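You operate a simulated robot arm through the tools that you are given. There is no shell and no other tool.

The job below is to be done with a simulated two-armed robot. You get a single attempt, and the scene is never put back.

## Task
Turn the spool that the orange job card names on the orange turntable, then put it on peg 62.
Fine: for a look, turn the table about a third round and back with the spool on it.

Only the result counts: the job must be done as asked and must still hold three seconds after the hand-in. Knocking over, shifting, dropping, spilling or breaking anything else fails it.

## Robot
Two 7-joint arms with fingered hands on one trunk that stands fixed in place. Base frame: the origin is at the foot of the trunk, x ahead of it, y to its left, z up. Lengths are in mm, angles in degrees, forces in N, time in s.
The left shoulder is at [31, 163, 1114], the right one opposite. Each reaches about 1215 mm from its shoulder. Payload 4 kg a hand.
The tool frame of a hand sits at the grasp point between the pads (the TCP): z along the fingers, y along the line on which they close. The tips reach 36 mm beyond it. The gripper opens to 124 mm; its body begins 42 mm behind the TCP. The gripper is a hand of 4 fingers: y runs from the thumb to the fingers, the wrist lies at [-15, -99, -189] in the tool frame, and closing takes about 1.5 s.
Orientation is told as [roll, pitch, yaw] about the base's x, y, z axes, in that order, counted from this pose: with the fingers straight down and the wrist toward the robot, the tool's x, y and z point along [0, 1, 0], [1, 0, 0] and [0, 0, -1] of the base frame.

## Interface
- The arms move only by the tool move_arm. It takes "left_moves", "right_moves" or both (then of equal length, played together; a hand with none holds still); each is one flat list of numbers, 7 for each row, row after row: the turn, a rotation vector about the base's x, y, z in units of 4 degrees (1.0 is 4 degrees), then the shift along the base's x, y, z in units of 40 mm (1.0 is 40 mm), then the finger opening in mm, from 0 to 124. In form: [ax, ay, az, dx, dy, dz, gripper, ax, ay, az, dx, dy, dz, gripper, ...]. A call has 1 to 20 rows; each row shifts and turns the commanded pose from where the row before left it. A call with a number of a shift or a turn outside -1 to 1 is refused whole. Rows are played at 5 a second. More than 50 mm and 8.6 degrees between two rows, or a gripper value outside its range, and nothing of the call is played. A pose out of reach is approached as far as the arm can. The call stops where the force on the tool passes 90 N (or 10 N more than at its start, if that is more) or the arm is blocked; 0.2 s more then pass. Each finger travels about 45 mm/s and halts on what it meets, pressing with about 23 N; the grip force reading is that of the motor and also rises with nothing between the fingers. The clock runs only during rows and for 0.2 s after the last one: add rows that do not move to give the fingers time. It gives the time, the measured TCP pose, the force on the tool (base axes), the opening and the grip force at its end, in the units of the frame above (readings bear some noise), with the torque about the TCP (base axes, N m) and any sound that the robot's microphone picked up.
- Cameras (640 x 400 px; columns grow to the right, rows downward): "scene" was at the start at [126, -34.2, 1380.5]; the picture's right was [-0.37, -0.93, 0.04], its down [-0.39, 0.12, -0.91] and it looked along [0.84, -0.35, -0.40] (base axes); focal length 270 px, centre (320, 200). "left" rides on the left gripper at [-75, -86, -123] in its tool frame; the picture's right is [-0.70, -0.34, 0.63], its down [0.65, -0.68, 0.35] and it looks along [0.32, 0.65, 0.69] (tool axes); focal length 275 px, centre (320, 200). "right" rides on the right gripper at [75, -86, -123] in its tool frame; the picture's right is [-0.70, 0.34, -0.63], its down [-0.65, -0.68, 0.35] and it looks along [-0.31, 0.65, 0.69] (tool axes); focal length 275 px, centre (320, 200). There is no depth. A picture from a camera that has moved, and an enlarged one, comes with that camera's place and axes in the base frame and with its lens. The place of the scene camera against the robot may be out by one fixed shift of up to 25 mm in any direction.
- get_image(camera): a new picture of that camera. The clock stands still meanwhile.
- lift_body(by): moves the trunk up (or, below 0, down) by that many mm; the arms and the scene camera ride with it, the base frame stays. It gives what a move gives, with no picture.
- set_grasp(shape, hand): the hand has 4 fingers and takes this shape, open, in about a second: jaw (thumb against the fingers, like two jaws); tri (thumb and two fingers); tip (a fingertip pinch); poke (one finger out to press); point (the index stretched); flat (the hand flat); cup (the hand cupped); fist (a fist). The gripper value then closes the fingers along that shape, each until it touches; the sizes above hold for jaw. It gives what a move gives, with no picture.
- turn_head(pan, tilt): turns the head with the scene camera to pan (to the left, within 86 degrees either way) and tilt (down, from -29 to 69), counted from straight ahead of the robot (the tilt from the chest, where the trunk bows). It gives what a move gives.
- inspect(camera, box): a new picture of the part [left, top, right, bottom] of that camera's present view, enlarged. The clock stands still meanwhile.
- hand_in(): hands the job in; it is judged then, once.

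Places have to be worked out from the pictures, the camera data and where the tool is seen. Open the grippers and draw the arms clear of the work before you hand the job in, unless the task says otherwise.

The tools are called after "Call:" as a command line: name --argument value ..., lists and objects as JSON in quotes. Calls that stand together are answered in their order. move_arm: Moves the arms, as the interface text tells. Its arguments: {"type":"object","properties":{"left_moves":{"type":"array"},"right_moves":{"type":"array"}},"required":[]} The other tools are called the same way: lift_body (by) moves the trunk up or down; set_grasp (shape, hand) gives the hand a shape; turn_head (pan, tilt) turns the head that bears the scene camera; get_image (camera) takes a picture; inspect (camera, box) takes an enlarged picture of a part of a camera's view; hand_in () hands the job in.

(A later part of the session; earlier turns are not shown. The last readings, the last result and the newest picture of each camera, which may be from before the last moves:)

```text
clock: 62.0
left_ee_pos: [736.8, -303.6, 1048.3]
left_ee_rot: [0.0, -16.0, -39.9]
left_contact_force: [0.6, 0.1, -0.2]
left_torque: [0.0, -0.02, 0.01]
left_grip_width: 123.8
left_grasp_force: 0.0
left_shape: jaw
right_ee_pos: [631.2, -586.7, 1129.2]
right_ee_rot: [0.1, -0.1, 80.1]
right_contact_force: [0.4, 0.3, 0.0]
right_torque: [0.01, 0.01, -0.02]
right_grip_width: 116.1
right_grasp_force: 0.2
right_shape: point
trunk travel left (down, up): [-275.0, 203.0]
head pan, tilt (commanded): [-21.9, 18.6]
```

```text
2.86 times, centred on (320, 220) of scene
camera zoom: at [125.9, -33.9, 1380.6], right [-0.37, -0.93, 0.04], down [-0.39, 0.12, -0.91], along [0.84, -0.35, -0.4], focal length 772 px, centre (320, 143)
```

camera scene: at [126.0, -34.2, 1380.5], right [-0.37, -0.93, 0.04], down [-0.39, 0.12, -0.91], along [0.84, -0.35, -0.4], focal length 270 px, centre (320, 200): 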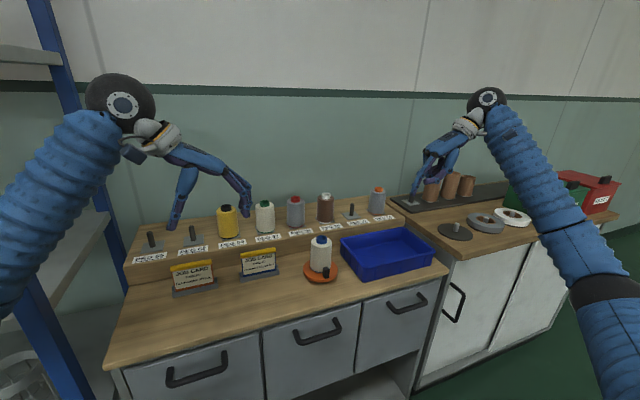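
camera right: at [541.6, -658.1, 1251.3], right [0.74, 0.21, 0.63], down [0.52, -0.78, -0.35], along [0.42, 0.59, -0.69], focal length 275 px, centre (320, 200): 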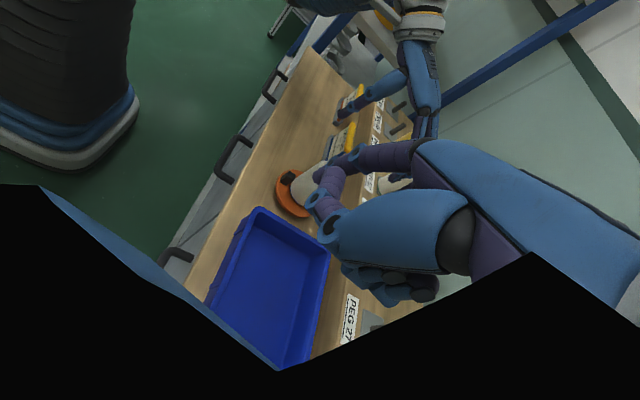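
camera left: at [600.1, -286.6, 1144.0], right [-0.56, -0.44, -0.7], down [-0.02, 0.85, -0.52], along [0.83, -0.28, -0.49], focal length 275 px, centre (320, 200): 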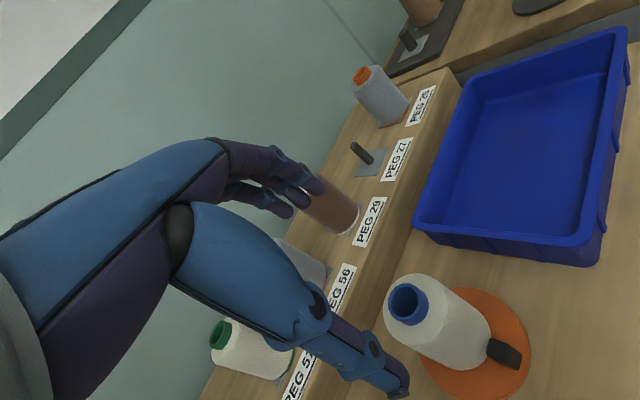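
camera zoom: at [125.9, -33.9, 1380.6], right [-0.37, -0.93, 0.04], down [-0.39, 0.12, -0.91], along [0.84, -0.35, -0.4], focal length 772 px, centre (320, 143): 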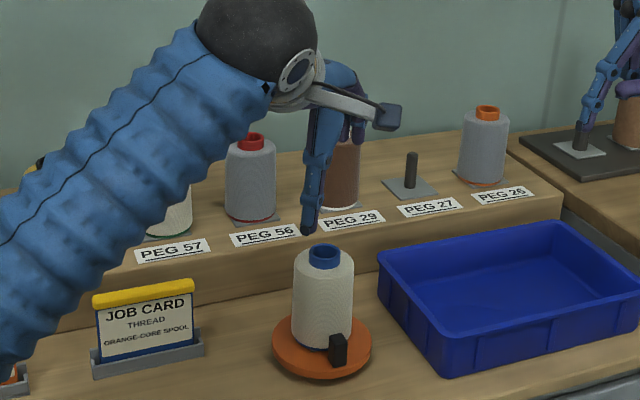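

The left camera puts the spool core near (755,-311), matching the mirrored geometry of the earlier grip. I nudge +3 mm in y and descend partway, then check the straddle.

Call:
move_arm --left_moves '[0, 0, 0, 0, 0.08, -0.6, 124, 0, 0, 0, 0, 0, -0.8, 124, 0, 0, 0, 0, 0, -0.6, 124, 0, 0, 0, 0, 0, 0, 124]'

Call:
get_image --camera "left"

Call:
inspect --camera "scene" --box '[280, 190, 370, 290]'

Call:
inspect --camera "right" --box '[260, 60, 440, 220]'

```text
clock: 63.0
left_ee_pos: [735.9, -299.9, 968.7]
left_ee_rot: [0.1, -16.0, -39.9]
left_contact_force: [0.1, 0.6, 0.3]
left_torque: [0.03, 0.0, 0.0]
left_grip_width: 123.9
left_grasp_force: 0.1
left_shape: jaw
right_ee_pos: [631.4, -585.0, 1128.7]
right_ee_rot: [0.0, -0.1, 80.0]
right_contact_force: [-0.1, -0.2, 0.1]
right_torque: [-0.02, -0.01, -0.03]
right_grip_width: 116.5
right_grasp_force: 0.0
right_shape: point
trunk travel left (down, up): [-275.0, 203.0]
head pan, tilt (commanded): [-21.9, 18.6]
```

```text
taken
camera left: at [599.3, -283.1, 1063.0], right [-0.56, -0.44, -0.7], down [-0.02, 0.85, -0.52], along [0.83, -0.28, -0.49], focal length 275 px, centre (320, 200)
```

left: 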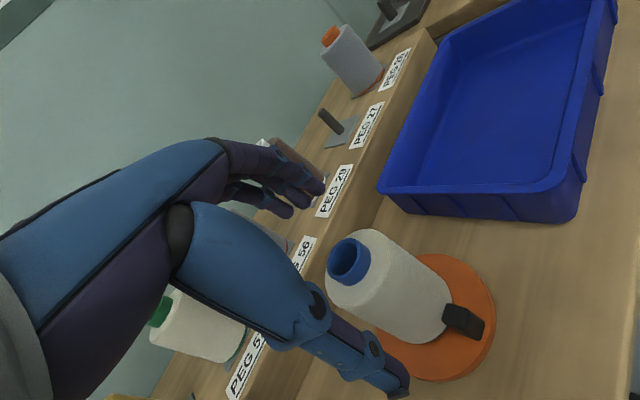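

```text
4.00 times, centred on (325, 240) of scene
camera zoom: at [125.8, -34.3, 1380.6], right [-0.37, -0.93, 0.04], down [-0.39, 0.12, -0.91], along [0.84, -0.35, -0.4], focal length 1080 px, centre (300, 40)
```

zoom: 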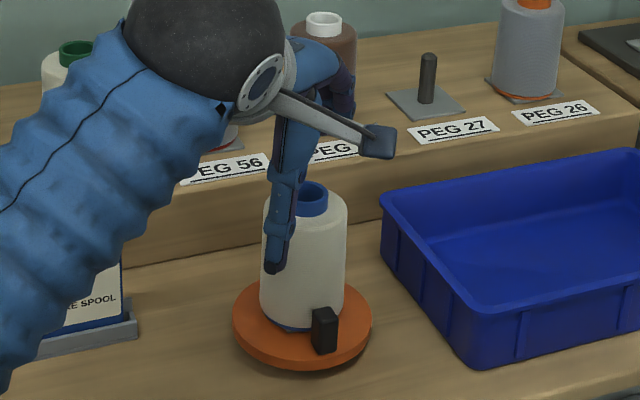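

```text
2.50 times, centred on (350, 140) of right
camera zoom: at [541.5, -658.5, 1251.1], right [0.74, 0.21, 0.63], down [0.52, -0.78, -0.35], along [0.42, 0.59, -0.69], focal length 688 px, centre (245, 350)
```

zoom: 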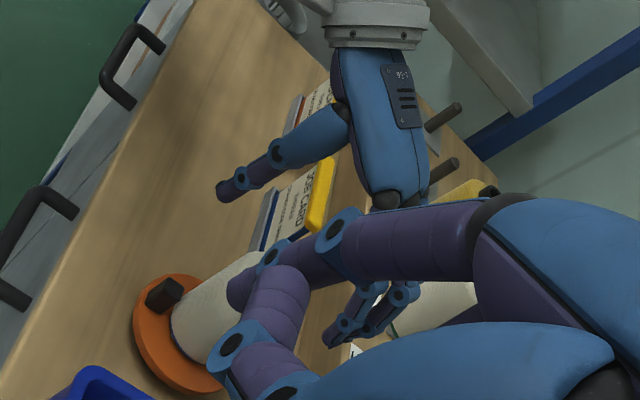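

Triangulating the core gives (754,-312,927); the spool should sit ~18 mm forward of the TCP, so I adjust by (+2,−4) mm and lower to grasp height z≈909.

Call:
move_arm --left_moves '[0, 0, 0, 0.045, -0.1, -0.4, 124, 0, 0, 0, 0, 0, -0.6, 124, 0, 0, 0, 0, 0, -0.5, 124, 0, 0, 0, 0, 0, 0, 124]'

Call:
get_image --camera "left"

Call:
inspect --camera "scene" --box '[280, 190, 370, 290]'

```text
clock: 64.0
left_ee_pos: [736.9, -304.9, 908.4]
left_ee_rot: [0.0, -16.0, -40.0]
left_contact_force: [-0.6, 0.1, 0.1]
left_torque: [0.01, 0.0, 0.0]
left_grip_width: 123.8
left_grasp_force: 0.0
left_shape: jaw
right_ee_pos: [630.3, -586.0, 1128.9]
right_ee_rot: [0.0, -0.1, 80.0]
right_contact_force: [0.2, 0.5, 0.2]
right_torque: [0.01, 0.0, 0.0]
right_grip_width: 116.4
right_grasp_force: 0.1
right_shape: point
trunk travel left (down, up): [-275.0, 203.0]
head pan, tilt (commanded): [-21.9, 18.6]
```

```text
taken
camera left: at [601.1, -287.4, 1003.6], right [-0.56, -0.44, -0.7], down [-0.02, 0.85, -0.52], along [0.83, -0.28, -0.49], focal length 275 px, centre (320, 200)
```

left: 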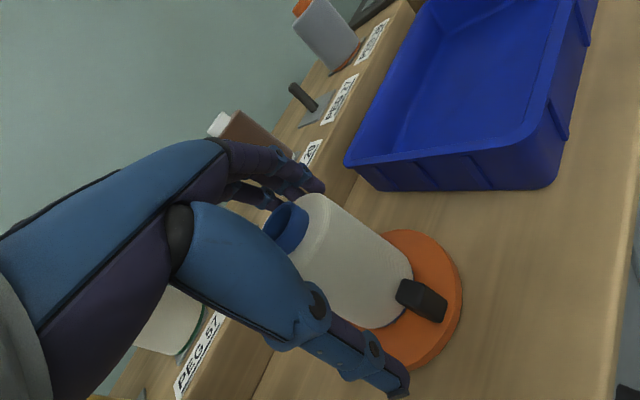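

```text
4.00 times, centred on (325, 240) of scene
camera zoom: at [125.9, -34.2, 1380.6], right [-0.37, -0.93, 0.04], down [-0.39, 0.12, -0.91], along [0.84, -0.35, -0.4], focal length 1080 px, centre (300, 40)
```

zoom: 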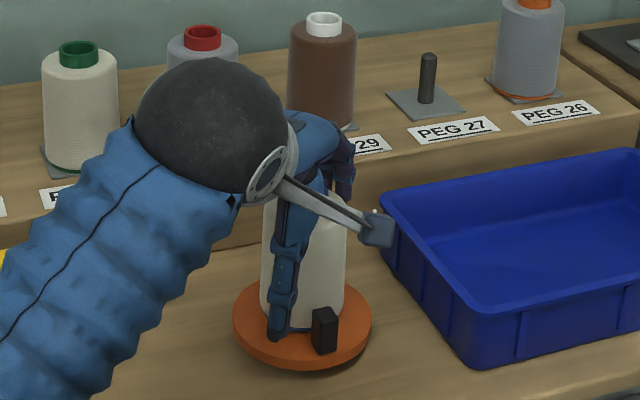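

The hand straddles the spool without contact and the thumb is clear of the knob. I close the fingers on the spool.

Call:
move_arm --left_moves '[0, 0, 0, 0, 0.04, 0, 110, 0, 0, 0, 0, 0, 0, 30, 0, 0, 0, 0, 0, 0, 30, 0, 0, 0, 0, 0, 0, 30, 0, 0, 0, 0, 0, 0, 30, 0, 0, 0, 0, 0, 0, 30, 0, 0, 0, 0, 0, 0, 30, 0, 0, 0, 0, 0, 0, 30, 0, 0, 0, 0, 0, 0, 30, 0, 0, 0, 0, 0, 0, 30]'

Call:
get_image --camera "left"

Call:
inspect --camera "scene" --box '[280, 190, 370, 290]'

```text
clock: 66.2
left_ee_pos: [737.4, -301.6, 908.6]
left_ee_rot: [0.0, -16.0, -39.9]
left_contact_force: [-0.5, 2.1, 0.8]
left_torque: [-0.01, 0.0, 0.01]
left_grip_width: 68.6
left_grasp_force: 23.2
left_shape: jaw
right_ee_pos: [631.4, -584.9, 1128.4]
right_ee_rot: [0.0, -0.1, 80.0]
right_contact_force: [-0.5, 0.1, -0.7]
right_torque: [-0.02, 0.01, -0.02]
right_grip_width: 116.4
right_grasp_force: 0.1
right_shape: point
trunk travel left (down, up): [-275.0, 203.0]
head pan, tilt (commanded): [-21.9, 18.6]
```

```text
taken
camera left: at [601.1, -285.0, 1003.6], right [-0.56, -0.44, -0.7], down [-0.02, 0.85, -0.52], along [0.83, -0.28, -0.49], focal length 275 px, centre (320, 200)
```

left: 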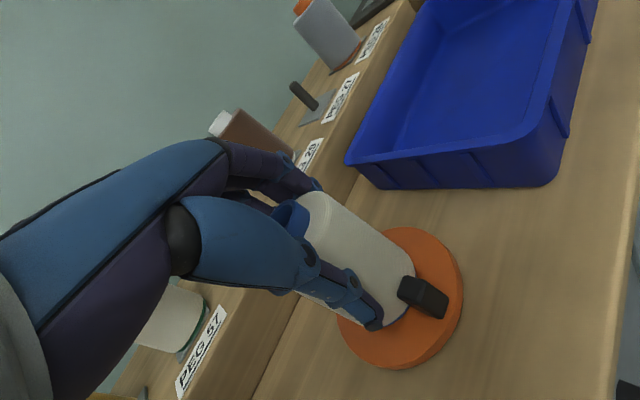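

```text
4.00 times, centred on (325, 240) of scene
camera zoom: at [125.8, -34.2, 1380.6], right [-0.37, -0.93, 0.04], down [-0.39, 0.12, -0.91], along [0.84, -0.35, -0.4], focal length 1080 px, centre (300, 40)
```

zoom: 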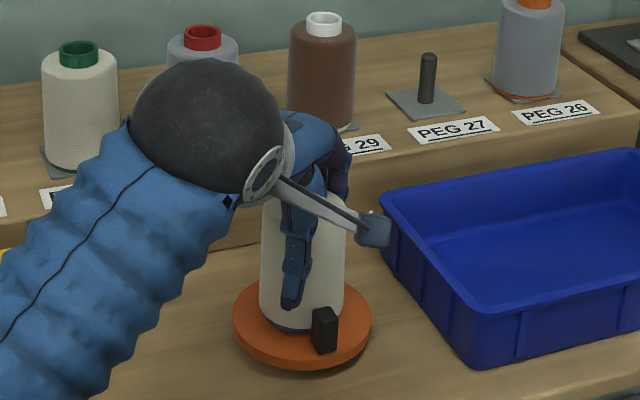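

Grip is even (68.6 mm, forces nearly balanced). I test-lift 20 mm on the peg.

Call:
move_arm --left_moves '[0, 0, 0, 0, 0, 0.12, 30, 0, 0, 0, 0, 0, 0.13, 30, 0, 0, 0, 0, 0, 0.13, 30, 0, 0, 0, 0, 0, 0.12, 30, 0, 0, 0, 0, 0, 0, 30]'

Call:
get_image --camera "left"

Call:
inspect --camera "scene" --box '[280, 190, 370, 290]'

```text
clock: 67.4
left_ee_pos: [737.4, -301.2, 929.4]
left_ee_rot: [0.0, -15.9, -39.9]
left_contact_force: [0.6, -0.1, -3.1]
left_torque: [0.03, 0.04, 0.02]
left_grip_width: 68.4
left_grasp_force: 22.5
left_shape: jaw
right_ee_pos: [631.2, -586.9, 1129.2]
right_ee_rot: [0.0, -0.2, 80.1]
right_contact_force: [-0.4, 0.8, -0.3]
right_torque: [0.02, 0.0, -0.01]
right_grip_width: 116.3
right_grasp_force: 0.0
right_shape: point
trunk travel left (down, up): [-275.0, 203.0]
head pan, tilt (commanded): [-21.9, 18.6]
```

```text
taken
camera left: at [601.5, -284.5, 1024.3], right [-0.56, -0.44, -0.7], down [-0.02, 0.85, -0.52], along [0.83, -0.28, -0.49], focal length 275 px, centre (320, 200)
```

left: 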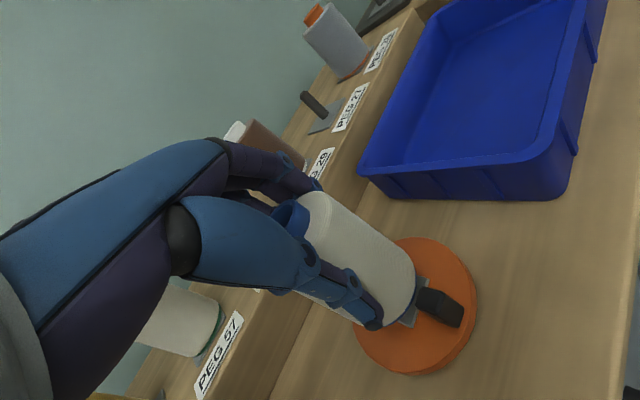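

```text
4.00 times, centred on (325, 240) of scene
camera zoom: at [126.3, -34.4, 1380.5], right [-0.37, -0.93, 0.04], down [-0.39, 0.12, -0.91], along [0.84, -0.35, -0.4], focal length 1080 px, centre (300, 40)
```

zoom: 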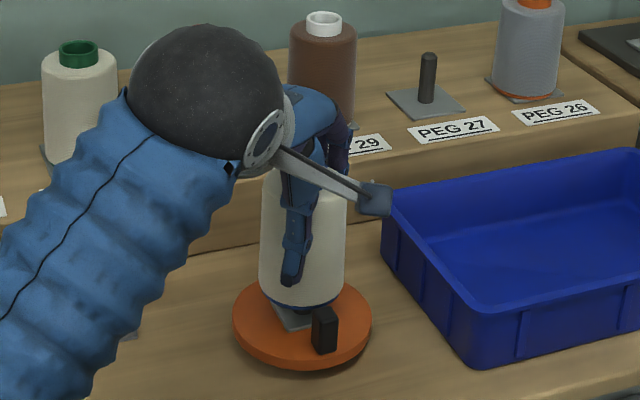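

The spool lifts cleanly (3.1 N, no side load). I raise it to carrying height (TCP z≈1085, spool bottom ≈1000, above all spool tops).

Call:
move_arm --left_moves '[0, 0, 0, 0, 0, 0.5, 30, 0, 0, 0, 0, 0, 0.7, 30, 0, 0, 0, 0, 0, 0.7, 30, 0, 0, 0, 0, 0, 0.7, 30, 0, 0, 0, 0, 0, 0.7, 30, 0, 0, 0, 0, 0, 0.6, 30, 0, 0, 0, 0, 0, 0, 30]'

Call:
get_image --camera "scene"

Call:
inspect --camera "scene" --box '[270, 130, 370, 290]'

```text
clock: 69.0
left_ee_pos: [738.1, -300.9, 1084.6]
left_ee_rot: [-0.2, -15.8, -39.9]
left_contact_force: [0.0, 1.3, -3.4]
left_torque: [0.05, 0.05, 0.01]
left_grip_width: 68.3
left_grasp_force: 22.7
left_shape: jaw
right_ee_pos: [631.9, -586.5, 1128.7]
right_ee_rot: [0.0, -0.1, 80.0]
right_contact_force: [0.4, 0.1, 0.0]
right_torque: [0.03, 0.04, 0.03]
right_grip_width: 116.3
right_grasp_force: 0.0
right_shape: point
trunk travel left (down, up): [-275.0, 203.0]
head pan, tilt (commanded): [-21.9, 18.6]
```

```text
taken
camera scene: at [126.5, -34.4, 1380.4], right [-0.37, -0.93, 0.04], down [-0.39, 0.12, -0.91], along [0.84, -0.35, -0.41], focal length 270 px, centre (320, 200)
```

scene: 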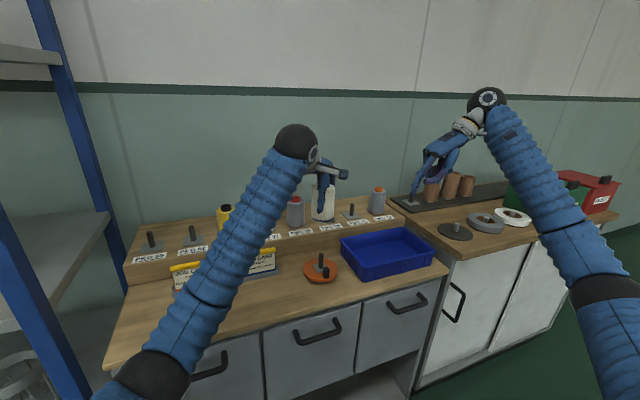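

```text
2.50 times, centred on (320, 210) of scene
camera zoom: at [126.5, -34.4, 1380.4], right [-0.37, -0.93, 0.04], down [-0.39, 0.12, -0.91], along [0.84, -0.35, -0.41], focal length 675 px, centre (320, 175)
```

zoom: 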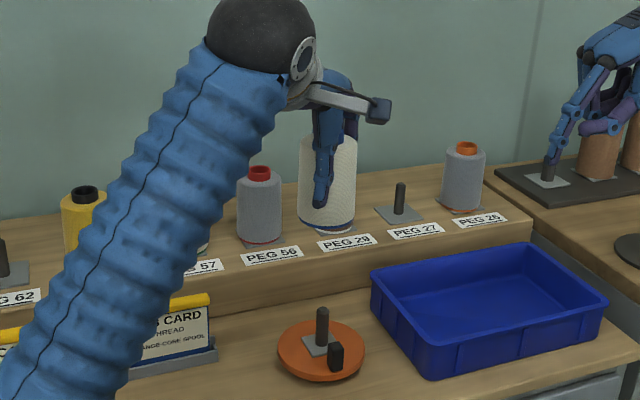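

The spool is clear of the turntable. I carry it left at constant height in front of the shelf to y≈55, then a bit forward, before the final approach to peg 62.

Call:
move_arm --left_moves '[0, 0, 0, 0, 0.4, 0, 30, 0, 0, 0, 0, 0.8, 0, 30, 0, 0, 0, 0, 0.9, 0, 30, 0, 0, 0, 0, 0.9, 0, 30, 0, 0, 0, 0, 0.9, 0, 30, 0, 0, 0, 0, 0.9, 0, 30, 0, 0, 0, 0, 0.9, 0, 30, 0, 0, 0, 0, 0.9, 0, 30, 0, 0, 0, 0, 0.9, 0, 30, 0, 0, 0, 0.2, 0.9, 0, 30, 0, 0, 0, 0.6, 0.5, 0, 30, 0, 0, 0, 0.8, 0, 0, 30, 0, 0, 0, 0.8, 0, 0, 30, 0, 0, 0, 0.4, 0, 0, 30, 0, 0, 0, 0, 0, 0, 30]'

Call:
get_image --camera "left"

Call:
get_image --camera "scene"

```text
clock: 72.2
left_ee_pos: [835.9, 44.6, 1090.1]
left_ee_rot: [0.6, -16.0, -40.6]
left_contact_force: [1.2, 0.5, -3.6]
left_torque: [-0.02, 0.0, -0.02]
left_grip_width: 68.5
left_grasp_force: 23.1
left_shape: jaw
right_ee_pos: [618.4, -590.9, 1132.6]
right_ee_rot: [-0.7, -0.5, 80.0]
right_contact_force: [0.2, 0.5, -0.4]
right_torque: [-0.03, -0.03, 0.01]
right_grip_width: 116.4
right_grasp_force: 0.1
right_shape: point
trunk travel left (down, up): [-275.0, 203.0]
head pan, tilt (commanded): [-21.9, 18.6]
```

```text
taken
camera left: at [697.7, 61.9, 1184.4], right [-0.56, -0.43, -0.71], down [0.0, 0.86, -0.51], along [0.83, -0.28, -0.48], focal length 275 px, centre (320, 200)
```

left: 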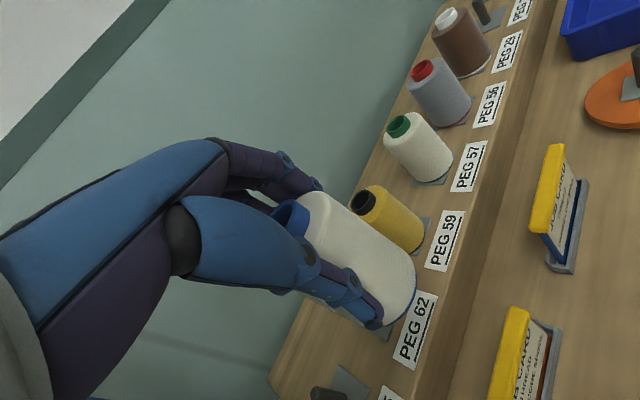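

```text
taken
camera scene: at [108.2, -41.9, 1381.0], right [-0.37, -0.93, 0.03], down [-0.38, 0.12, -0.92], along [0.85, -0.35, -0.4], focal length 270 px, centre (320, 200)
```

scene: 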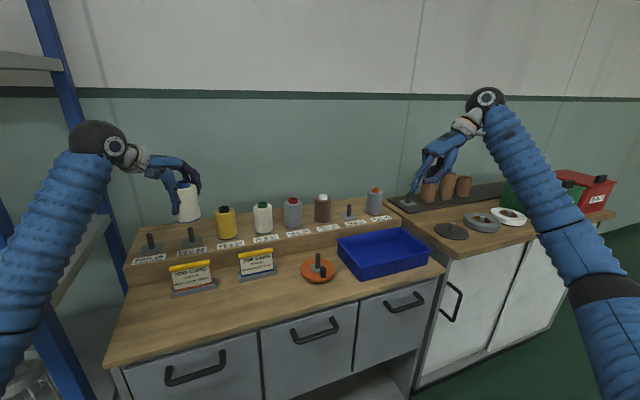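

Readings of both arms and the head camera shifted a little (the body seems to have swayed). I hold still for a moment and read again before going on.

Call:
move_arm --left_moves '[0, 0, 0, 0, 0, 0, 30, 0, 0, 0, 0, 0, 0, 30, 0, 0, 0, 0, 0, 0, 30, 0, 0, 0, 0, 0, 0, 30]'

Call:
get_image --camera "scene"

Call:
get_image --camera "left"

```text
clock: 73.2
left_ee_pos: [834.4, 43.4, 1090.5]
left_ee_rot: [0.6, -15.9, -40.6]
left_contact_force: [-0.7, 0.2, -2.8]
left_torque: [0.04, 0.05, 0.0]
left_grip_width: 68.3
left_grasp_force: 22.9
left_shape: jaw
right_ee_pos: [618.2, -591.1, 1133.2]
right_ee_rot: [-0.6, -0.5, 80.0]
right_contact_force: [-0.1, 0.1, 0.1]
right_torque: [0.0, -0.02, 0.01]
right_grip_width: 116.5
right_grasp_force: 0.2
right_shape: point
trunk travel left (down, up): [-275.0, 203.0]
head pan, tilt (commanded): [-21.9, 18.6]
```

```text
taken
camera scene: at [110.2, -41.3, 1381.7], right [-0.37, -0.93, 0.03], down [-0.38, 0.12, -0.92], along [0.85, -0.35, -0.4], focal length 270 px, centre (320, 200)
```

scene: 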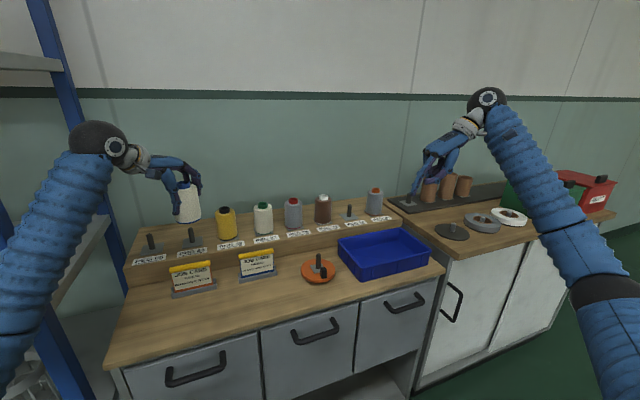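

```text
taken
camera left: at [696.5, 61.0, 1185.0], right [-0.56, -0.43, -0.71], down [0.0, 0.86, -0.51], along [0.83, -0.28, -0.48], focal length 275 px, centre (320, 200)
```

left: 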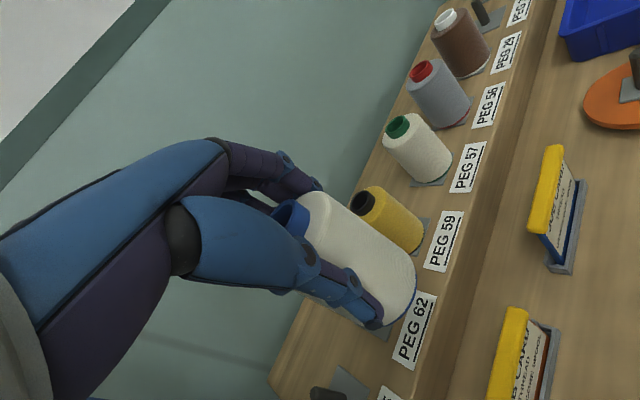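

The offset stays, so some part of the left arm may be leaning on something (perhaps the rack on the left). I turn the head left to look at the left elbow.

Call:
turn_head --pan 45 --tilt 30

Call:
get_image --camera "scene"

```text
clock: 74.6
left_ee_pos: [833.4, 43.5, 1091.7]
left_ee_rot: [0.7, -15.9, -40.7]
left_contact_force: [-0.4, 0.4, -3.3]
left_torque: [0.03, 0.05, 0.0]
left_grip_width: 68.5
left_grasp_force: 22.9
left_shape: jaw
right_ee_pos: [617.9, -593.7, 1132.8]
right_ee_rot: [-0.7, -0.6, 80.0]
right_contact_force: [-0.2, -0.4, 0.1]
right_torque: [0.0, 0.0, -0.02]
right_grip_width: 116.2
right_grasp_force: 0.0
right_shape: point
trunk travel left (down, up): [-275.0, 203.0]
head pan, tilt (commanded): [45.0, 30.0]
```

```text
taken
camera scene: at [86.6, 57.0, 1365.9], right [0.7, -0.71, -0.07], down [-0.43, -0.35, -0.83], along [0.57, 0.62, -0.55], focal length 270 px, centre (320, 200)
```

scene: 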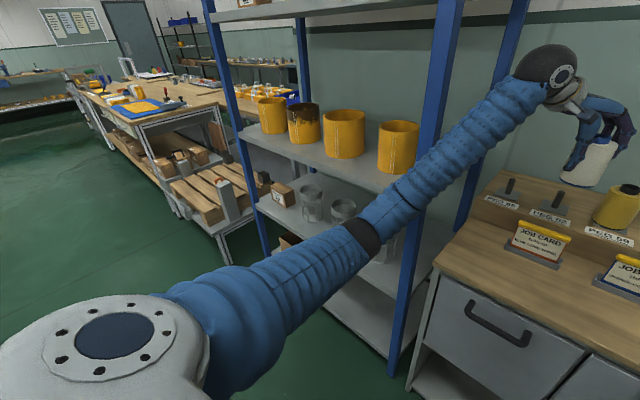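

The left forearm is against the blue rack post. I back out along the same path right away to take the pressure off.

Call:
move_arm --left_moves '[0, 0, 0, -0.4, 0, 0, 30, 0, 0, 0, -0.8, 0, 0, 30, 0, 0, 0, -0.8, 0, 0, 30, 0, 0, 0, -0.6, -0.5, 0, 30, 0, 0, 0, -0.2, -0.9, 0, 30, 0, 0, 0, 0, -0.9, 0, 30, 0, 0, 0, 0, -0.9, 0, 30, 0, 0, 0, 0, 0, 0, 30, 0, 0, 0, 0, 0, 0, 30]'

Call:
get_image --camera "scene"

```text
clock: 76.6
left_ee_pos: [738.4, -73.3, 1085.3]
left_ee_rot: [0.1, -16.0, -39.9]
left_contact_force: [-0.2, 0.0, -2.7]
left_torque: [0.03, 0.06, 0.02]
left_grip_width: 68.3
left_grasp_force: 23.5
left_shape: jaw
right_ee_pos: [630.6, -586.8, 1127.4]
right_ee_rot: [0.0, -0.1, 80.0]
right_contact_force: [0.6, -0.3, -0.2]
right_torque: [0.03, -0.01, 0.0]
right_grip_width: 116.2
right_grasp_force: 0.0
right_shape: point
trunk travel left (down, up): [-275.0, 203.0]
head pan, tilt (commanded): [45.0, 30.0]
```

```text
taken
camera scene: at [102.0, 64.4, 1364.5], right [0.7, -0.71, -0.07], down [-0.44, -0.35, -0.83], along [0.56, 0.61, -0.56], focal length 270 px, centre (320, 200)
```

scene: 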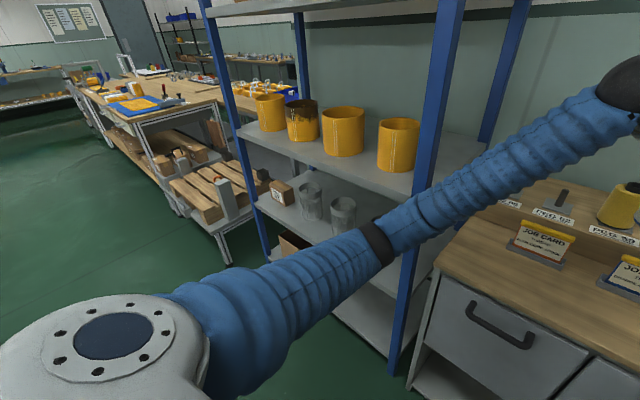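

The body is back in its normal place and everything on the rack stands as before. I turn the hand to yaw 0 here (brings the wrist and elbow to the right, away from the rack) and turn the head toward peg 62.

Call:
move_arm --left_moves '[0, 0, 1, 0, 0, 0, 30, 0, 0, 1, 0, 0, 0, 30, 0, 0, 1, 0, 0, 0, 30, 0, 0, 1, 0, 0, 0, 30, 0, 0, 1, 0, 0, 0, 30, 0, 0, 1, 0, 0, 0, 30, 0, 0, 1, 0, 0, 0, 30, 0, 0, 1, 0, 0, 0, 30, 0, 0, 1, 0, 0, 0, 30, 0, 0, 1, 0, 0, 0, 30, 0, 0, 0, 0, 0, 0, 30]'

Call:
get_image --camera "scene"

Call:
turn_head --pan 5 --tilt 28

Call:
get_image --camera "scene"

```text
clock: 79.0
left_ee_pos: [738.0, -71.7, 1084.9]
left_ee_rot: [0.0, -16.0, 0.1]
left_contact_force: [0.2, 0.3, -2.8]
left_torque: [0.0, 0.05, 0.01]
left_grip_width: 68.1
left_grasp_force: 22.7
left_shape: jaw
right_ee_pos: [631.3, -584.5, 1129.7]
right_ee_rot: [0.0, -0.1, 80.1]
right_contact_force: [0.5, 0.4, 0.4]
right_torque: [0.0, 0.06, 0.01]
right_grip_width: 116.0
right_grasp_force: 0.0
right_shape: point
trunk travel left (down, up): [-275.0, 203.0]
head pan, tilt (commanded): [45.0, 30.0]
```

```text
taken
camera scene: at [101.8, 64.8, 1364.5], right [0.7, -0.71, -0.07], down [-0.44, -0.35, -0.83], along [0.56, 0.61, -0.56], focal length 270 px, centre (320, 200)
```

scene: 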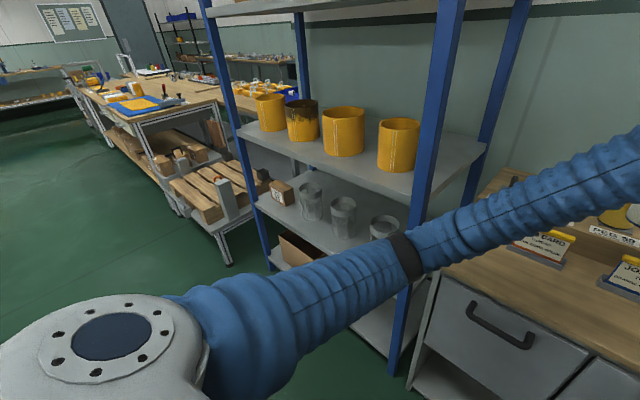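

```text
clock: 80.0
left_ee_pos: [737.5, -72.7, 1085.7]
left_ee_rot: [0.0, -15.9, 0.2]
left_contact_force: [0.4, -0.2, -2.9]
left_torque: [-0.02, 0.02, 0.03]
left_grip_width: 68.1
left_grasp_force: 22.7
left_shape: jaw
right_ee_pos: [632.7, -586.1, 1128.5]
right_ee_rot: [0.2, -0.2, 80.0]
right_contact_force: [-0.4, 0.0, 0.2]
right_torque: [-0.02, 0.0, -0.04]
right_grip_width: 116.5
right_grasp_force: 0.0
right_shape: point
trunk travel left (down, up): [-275.0, 203.0]
head pan, tilt (commanded): [5.0, 28.0]
```

```text
taken
camera scene: at [129.0, 8.6, 1364.9], right [0.09, -1.0, -0.01], down [-0.55, -0.04, -0.83], along [0.83, 0.08, -0.56], focal length 270 px, centre (320, 200)
```

scene: 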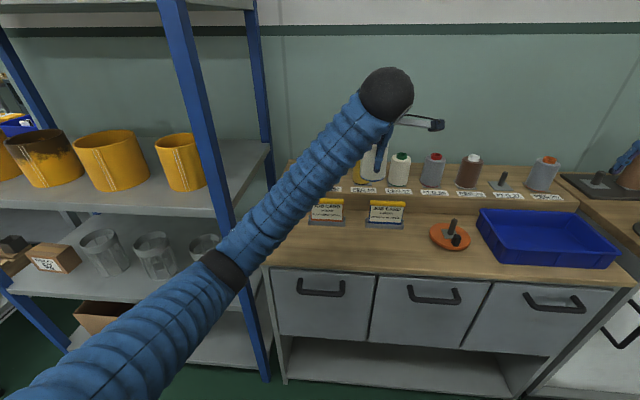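

The elbow moved right, away from the rack. I move forward first (extends the arm) and then left toward peg 62, watching the right-hand reading for any sway.

Call:
move_arm --left_moves '[0, 0, 0, 0.6, 0, 0, 30, 0, 0, 0, 0.7, 0, 0, 30, 0, 0, 0, 0.7, 0, 0, 30, 0, 0, 0, 0.6, 0.2, 0, 30, 0, 0, 0, 0, 0.6, 0, 30, 0, 0, 0, 0, 0.7, 0, 30, 0, 0, 0, 0, 0.7, 0, 30, 0, 0, 0, 0, 0.6, 0, 30, 0, 0, 0, 0, 0, 0, 30]'

Call:
get_image --camera "scene"

Call:
get_image --camera "left"

```text
clock: 82.0
left_ee_pos: [842.3, 38.3, 1084.7]
left_ee_rot: [0.0, -15.9, 0.0]
left_contact_force: [-0.3, -0.2, -2.8]
left_torque: [0.0, 0.04, 0.03]
left_grip_width: 68.2
left_grasp_force: 23.2
left_shape: jaw
right_ee_pos: [630.4, -586.0, 1127.7]
right_ee_rot: [-0.1, -0.1, 80.0]
right_contact_force: [-0.7, -0.4, -0.1]
right_torque: [0.0, 0.0, 0.0]
right_grip_width: 116.3
right_grasp_force: 0.1
right_shape: point
trunk travel left (down, up): [-275.0, 203.0]
head pan, tilt (commanded): [5.0, 28.0]
```

```text
taken
camera scene: at [129.0, 8.2, 1364.9], right [0.09, -1.0, -0.01], down [-0.55, -0.04, -0.83], along [0.83, 0.08, -0.56], focal length 270 px, centre (320, 200)
```

scene: 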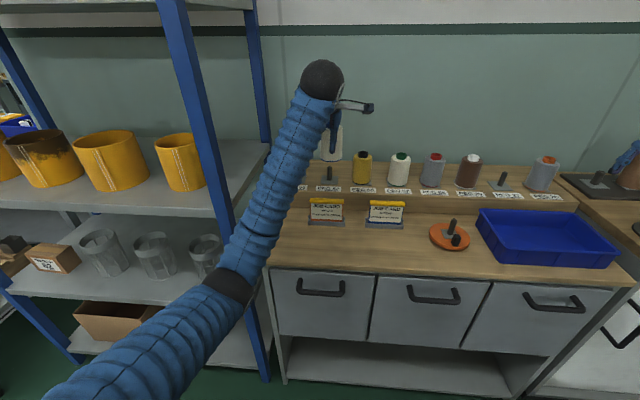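

```text
taken
camera left: at [726.7, -37.2, 1179.8], right [-0.15, -0.7, -0.7], down [-0.56, 0.64, -0.52], along [0.81, 0.32, -0.49], focal length 275 px, centre (320, 200)
```

left: 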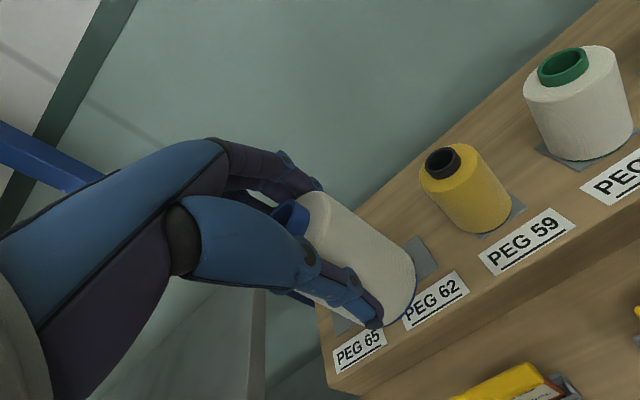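

No sway now. I measure peg 62 near (955–960, 45); to verify the depth alignment I make the right hand a fist and bring it to an observing spot (TCP ≈ (780,-270,1157)), looking toward peg 62 from the right.

Call:
set_grasp --hand "right" --shape "fist"

Call:
move_arm --right_moves '[0, 0, 0, 0.417, 0.878, 0.083, 0, 0, 0, 0, 0.417, 0.878, 0.083, 0, 0, 0, 0, 0.417, 0.878, 0.083, 0, 0, 0, 0, 0.417, 0.878, 0.083, 0, 0, 0, 0, 0.417, 0.878, 0.083, 0, 0, 0, 0, 0.417, 0.878, 0.083, 0, 0, 0, 0, 0.417, 0.878, 0.083, 0, 0, 0, 0, 0.417, 0.878, 0.083, 0, 0, 0, 0, 0.417, 0.878, 0.083, 0, 0, 0, 0, 0, 0, 0, 0]'

Call:
get_image --camera "right"

Call:
get_image --camera "scene"

```text
clock: 83.0
left_ee_pos: [842.6, 38.2, 1084.2]
left_ee_rot: [0.0, -15.9, 0.1]
left_contact_force: [-0.7, 0.4, -2.8]
left_torque: [0.0, 0.04, 0.01]
left_grip_width: 68.3
left_grasp_force: 23.4
left_shape: jaw
right_ee_pos: [632.0, -586.6, 1129.0]
right_ee_rot: [0.0, -0.1, 80.1]
right_contact_force: [-1.0, -0.2, -0.9]
right_torque: [-0.01, 0.0, -0.02]
right_grip_width: 0.0
right_grasp_force: 0.0
right_shape: fist
trunk travel left (down, up): [-275.0, 203.0]
head pan, tilt (commanded): [5.0, 28.0]
```

```text
clock: 85.2
left_ee_pos: [841.8, 37.9, 1084.2]
left_ee_rot: [-0.1, -16.0, 0.0]
left_contact_force: [-1.0, -0.8, -2.8]
left_torque: [0.02, 0.03, 0.04]
left_grip_width: 68.3
left_grasp_force: 22.7
left_shape: jaw
right_ee_pos: [784.3, -272.2, 1161.3]
right_ee_rot: [0.0, -0.1, 80.0]
right_contact_force: [-0.7, 0.0, 0.3]
right_torque: [0.05, 0.0, 0.0]
right_grip_width: 0.1
right_grasp_force: 0.0
right_shape: fist
trunk travel left (down, up): [-275.0, 203.0]
head pan, tilt (commanded): [5.0, 28.0]
```

```text
taken
camera right: at [694.5, -344.8, 1283.0], right [0.74, 0.21, 0.63], down [0.52, -0.78, -0.35], along [0.42, 0.59, -0.69], focal length 275 px, centre (320, 200)
```

right: 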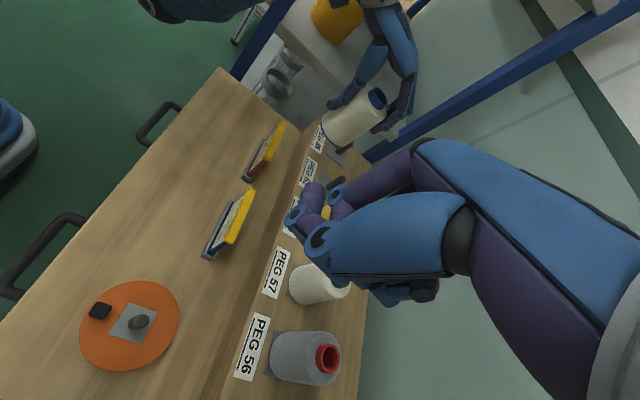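

```text
taken
camera scene: at [128.7, 8.0, 1365.0], right [0.09, -1.0, -0.01], down [-0.55, -0.04, -0.83], along [0.83, 0.08, -0.56], focal length 270 px, centre (320, 200)
```

scene: 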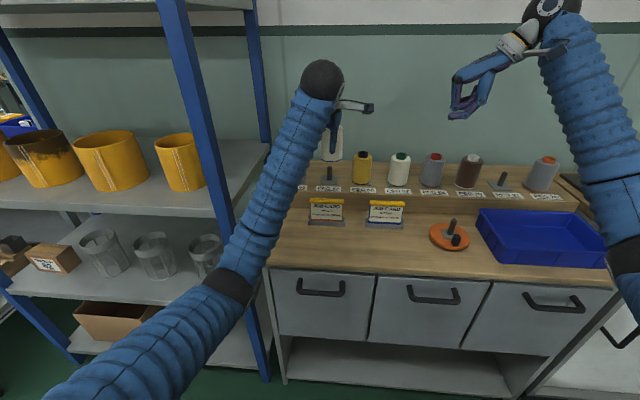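

The right camera sees both the held spool and peg 62. I zoom in on them in both cameras.

Call:
inspect --camera "right" --box '[285, 75, 415, 215]'

Call:
inspect --camera "scene" --box '[295, 110, 385, 210]'

Call:
inspect --camera "right" --box '[70, 270, 190, 380]'

```text
2.86 times, centred on (350, 145) of right
camera zoom: at [694.5, -344.8, 1283.0], right [0.74, 0.21, 0.63], down [0.52, -0.78, -0.35], along [0.42, 0.59, -0.69], focal length 786 px, centre (234, 357)
```

zoom: 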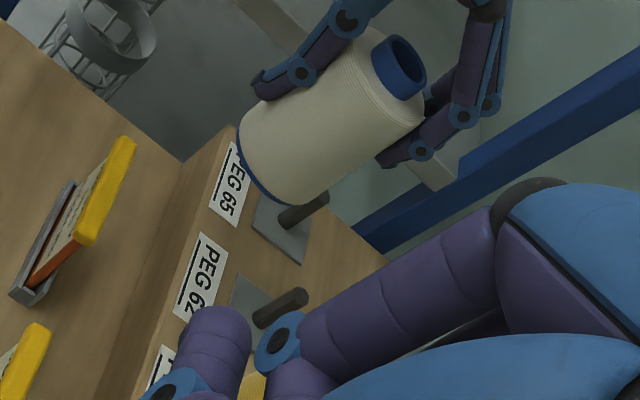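

```text
4.00 times, centred on (340, 160) of scene
camera zoom: at [128.7, 8.0, 1365.0], right [0.09, -1.0, -0.01], down [-0.55, -0.04, -0.83], along [0.83, 0.08, -0.56], focal length 1080 px, centre (240, 360)
```

zoom: 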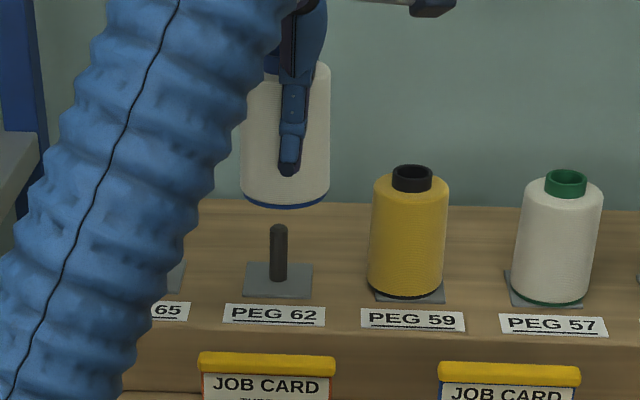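

```text
3.64 times, centred on (130, 325) of right
camera zoom: at [694.5, -344.8, 1283.0], right [0.74, 0.21, 0.63], down [0.52, -0.78, -0.35], along [0.42, 0.59, -0.69], focal length 1001 px, centre (1011, -254)
```

zoom: 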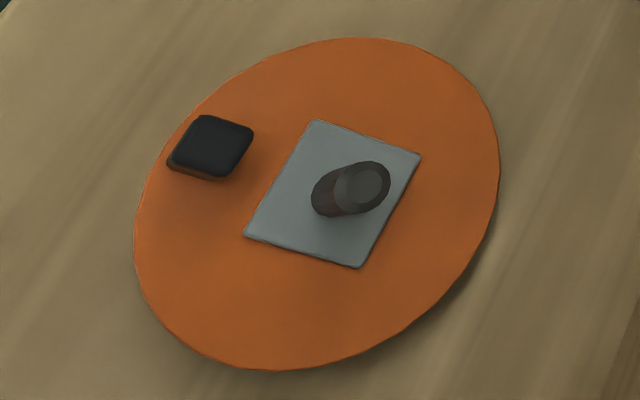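

Right camera: peg 62 base at about (956,44.5); the held spool's axis is about (17.4, 3.6) from the TCP and upright. I move above peg 62 (TCP ≈ (938,41.5)) and lower until the spool bottom is about 15 mm over the peg top.

Call:
move_arm --left_moves '[0, 0, 0, 0.5, 0.02, 0, 30, 0, 0, 0, 0.7, 0.02, 0, 30, 0, 0, 0, 0.7, 0.02, 0, 30, 0, 0, 0, 0.5, 0.02, 0, 30, 0, 0, 0, 0, 0, -0.5, 30, 0, 0, 0, 0, 0, -0.5, 30, 0, 0, 0, 0, 0, -0.25, 30, 0, 0, 0, 0, 0, 0, 30]'

Call:
inspect --camera "right" --box '[285, 75, 415, 215]'

Call:
inspect --camera "scene" --box '[295, 110, 385, 210]'

Call:
get_image --camera "left"

```text
clock: 87.0
left_ee_pos: [939.3, 42.0, 1034.1]
left_ee_rot: [0.0, -16.0, 0.1]
left_contact_force: [-0.6, 0.4, -3.1]
left_torque: [-0.01, 0.04, 0.02]
left_grip_width: 68.1
left_grasp_force: 23.3
left_shape: jaw
right_ee_pos: [783.5, -271.7, 1160.0]
right_ee_rot: [0.0, -0.1, 80.0]
right_contact_force: [0.4, 0.4, 0.7]
right_torque: [0.0, 0.02, 0.03]
right_grip_width: 0.0
right_grasp_force: 0.1
right_shape: fist
trunk travel left (down, up): [-275.0, 203.0]
head pan, tilt (commanded): [5.0, 28.0]
```

```text
2.86 times, centred on (350, 145) of right
camera zoom: at [694.7, -344.3, 1282.9], right [0.74, 0.21, 0.63], down [0.52, -0.78, -0.35], along [0.42, 0.59, -0.69], focal length 786 px, centre (234, 357)
```

zoom: 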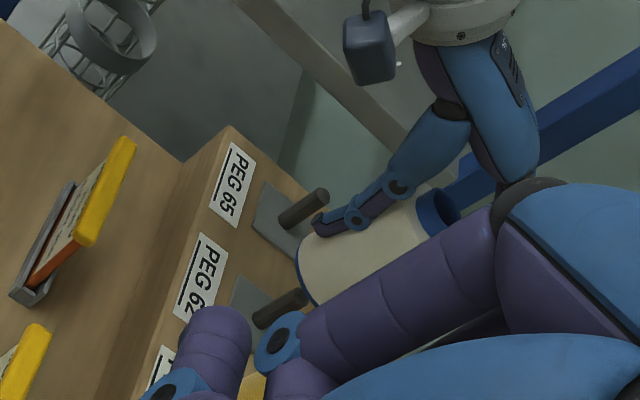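

```text
4.00 times, centred on (340, 160) of scene
camera zoom: at [129.1, 8.8, 1364.9], right [0.09, -1.0, -0.01], down [-0.55, -0.04, -0.83], along [0.83, 0.08, -0.56], focal length 1080 px, centre (240, 360)
```

zoom: 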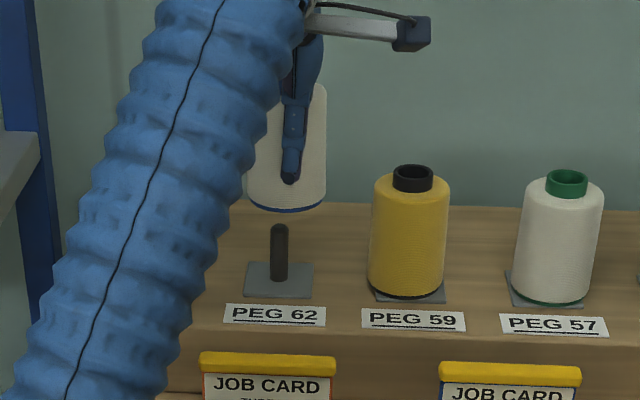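

```text
taken
camera left: at [823.1, -34.0, 1130.0], right [-0.15, -0.7, -0.7], down [-0.56, 0.64, -0.52], along [0.81, 0.32, -0.49], focal length 275 px, centre (320, 200)
```

left: 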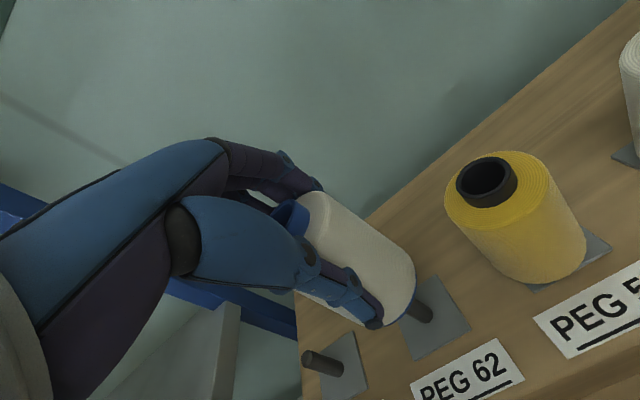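

The scene view suggests the spool is about 5 mm too far right (−y) of peg 62. My right fist hides part of the other view, so I shift the right hand 60 mm in +x for a clear line and zoom the left camera too.

Call:
move_arm --right_moves '[0, 0, 0, 0.5, 0, 0, 0, 0, 0, 0, 0.6, 0, 0, 0, 0, 0, 0, 0.4, 0, 0, 0, 0, 0, 0, 0, 0, 0, 0]'

Call:
inspect --camera "right" --box '[235, 75, 365, 215]'

Call:
inspect --camera "left" --box '[350, 220, 490, 370]'

Call:
inspect --camera "scene" --box '[305, 130, 355, 200]'

```text
clock: 88.0
left_ee_pos: [938.3, 40.9, 1034.9]
left_ee_rot: [0.1, -15.9, 0.1]
left_contact_force: [-0.1, -0.4, -3.1]
left_torque: [0.0, 0.04, -0.02]
left_grip_width: 68.3
left_grasp_force: 23.2
left_shape: jaw
right_ee_pos: [842.9, -272.3, 1160.3]
right_ee_rot: [0.0, -0.1, 80.0]
right_contact_force: [0.5, -0.3, 0.0]
right_torque: [-0.01, 0.02, 0.01]
right_grip_width: 0.0
right_grasp_force: 0.0
right_shape: fist
trunk travel left (down, up): [-275.0, 203.0]
head pan, tilt (commanded): [5.0, 28.0]
```

```text
2.86 times, centred on (300, 145) of right
camera zoom: at [754.2, -344.1, 1282.5], right [0.74, 0.21, 0.63], down [0.52, -0.78, -0.35], along [0.42, 0.59, -0.69], focal length 786 px, centre (377, 357)
```

zoom: 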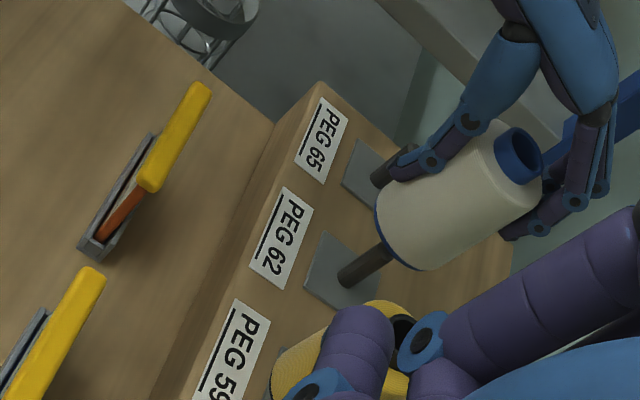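

```text
2.67 times, centred on (420, 295) of left
camera zoom: at [822.9, -34.3, 1130.0], right [-0.15, -0.7, -0.7], down [-0.56, 0.64, -0.52], along [0.81, 0.32, -0.49], focal length 734 px, centre (53, -53)
```

zoom: 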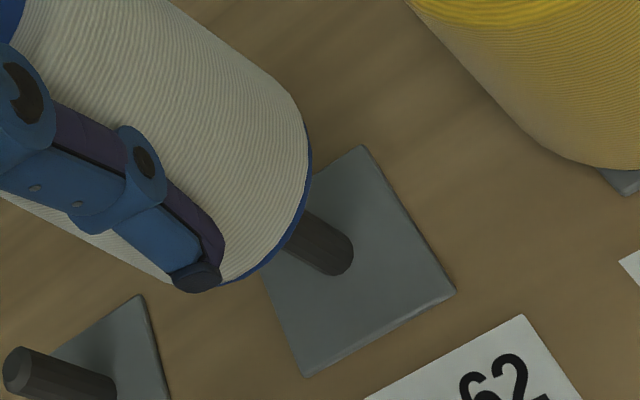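

```text
5.71 times, centred on (330, 165) of scene
camera zoom: at [129.0, 8.5, 1364.9], right [0.09, -1.0, -0.01], down [-0.55, -0.04, -0.83], along [0.83, 0.08, -0.56], focal length 1543 px, centre (263, 400)
```

zoom: 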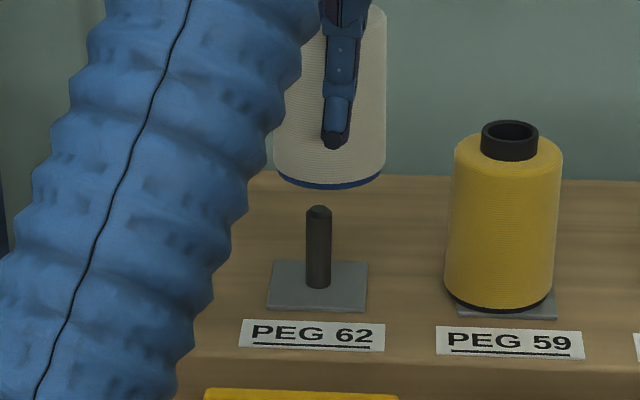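

Combining all three cameras (they agree peg 62 is at (955,45)), the spool bottom is about 10 mm short in x and 6.5 mm too far in −y, with the top leaning ~4° toward +x. I rotate −4° about y and shift (+4,+6.5) mm, then re-check.

Call:
move_arm --left_moves '[0, -0.5, 0, 0.05, 0.08, 0, 30, 0, -0.5, 0, 0.05, 0.08, 0, 30, 0, 0, 0, 0, 0, 0, 30]'

Call:
inspect --camera "right" --box '[270, 105, 350, 190]'

Call:
inspect --camera "left" --box '[350, 220, 490, 370]'

Call:
inspect --camera "scene" --box '[305, 130, 355, 200]'

```text
clock: 88.8
left_ee_pos: [942.1, 48.5, 1035.0]
left_ee_rot: [0.0, -19.9, 0.1]
left_contact_force: [-0.1, 0.2, -2.5]
left_torque: [-0.03, 0.08, 0.0]
left_grip_width: 68.3
left_grasp_force: 22.6
left_shape: jaw
right_ee_pos: [843.8, -272.0, 1161.1]
right_ee_rot: [0.1, -0.1, 80.1]
right_contact_force: [-0.2, 1.2, 0.3]
right_torque: [0.0, 0.01, 0.0]
right_grip_width: 0.0
right_grasp_force: 0.1
right_shape: fist
trunk travel left (down, up): [-275.0, 203.0]
head pan, tilt (commanded): [5.0, 28.0]
```

```text
4.71 times, centred on (310, 148) of right
camera zoom: at [754.3, -343.9, 1282.4], right [0.74, 0.21, 0.63], down [0.52, -0.78, -0.35], along [0.42, 0.59, -0.69], focal length 1295 px, centre (367, 447)
```

zoom: 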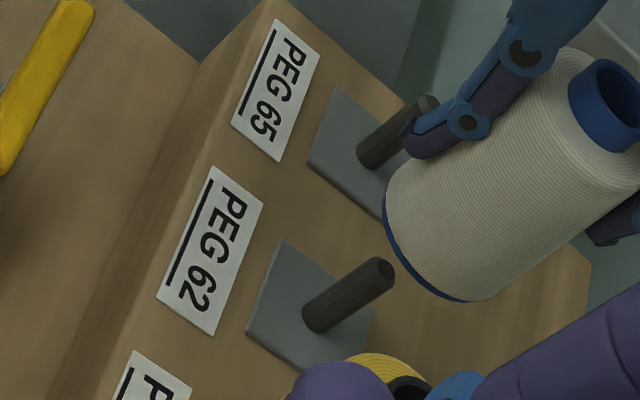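

```text
2.67 times, centred on (420, 295) of left
camera zoom: at [820.5, -26.9, 1121.9], right [-0.1, -0.7, -0.71], down [-0.52, 0.64, -0.56], along [0.85, 0.32, -0.43], focal length 734 px, centre (53, -53)
```

zoom: 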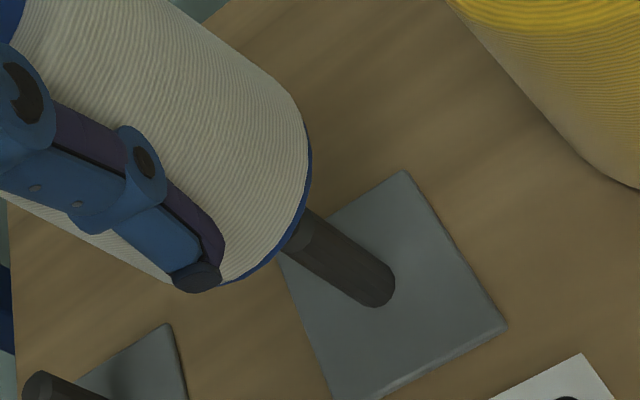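

```text
5.71 times, centred on (330, 165) of scene
camera zoom: at [129.1, 8.7, 1364.9], right [0.09, -1.0, -0.01], down [-0.55, -0.04, -0.83], along [0.83, 0.08, -0.56], focal length 1543 px, centre (263, 400)
```

zoom: 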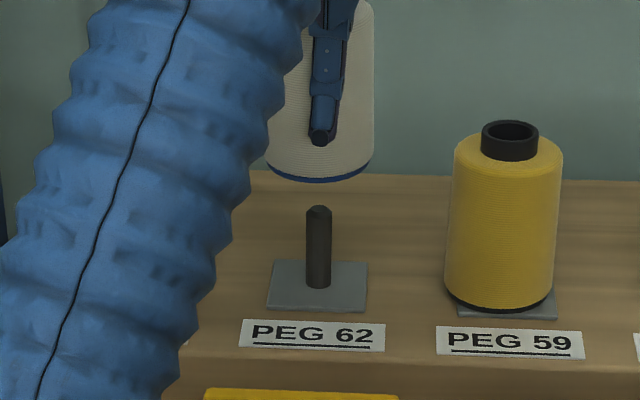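

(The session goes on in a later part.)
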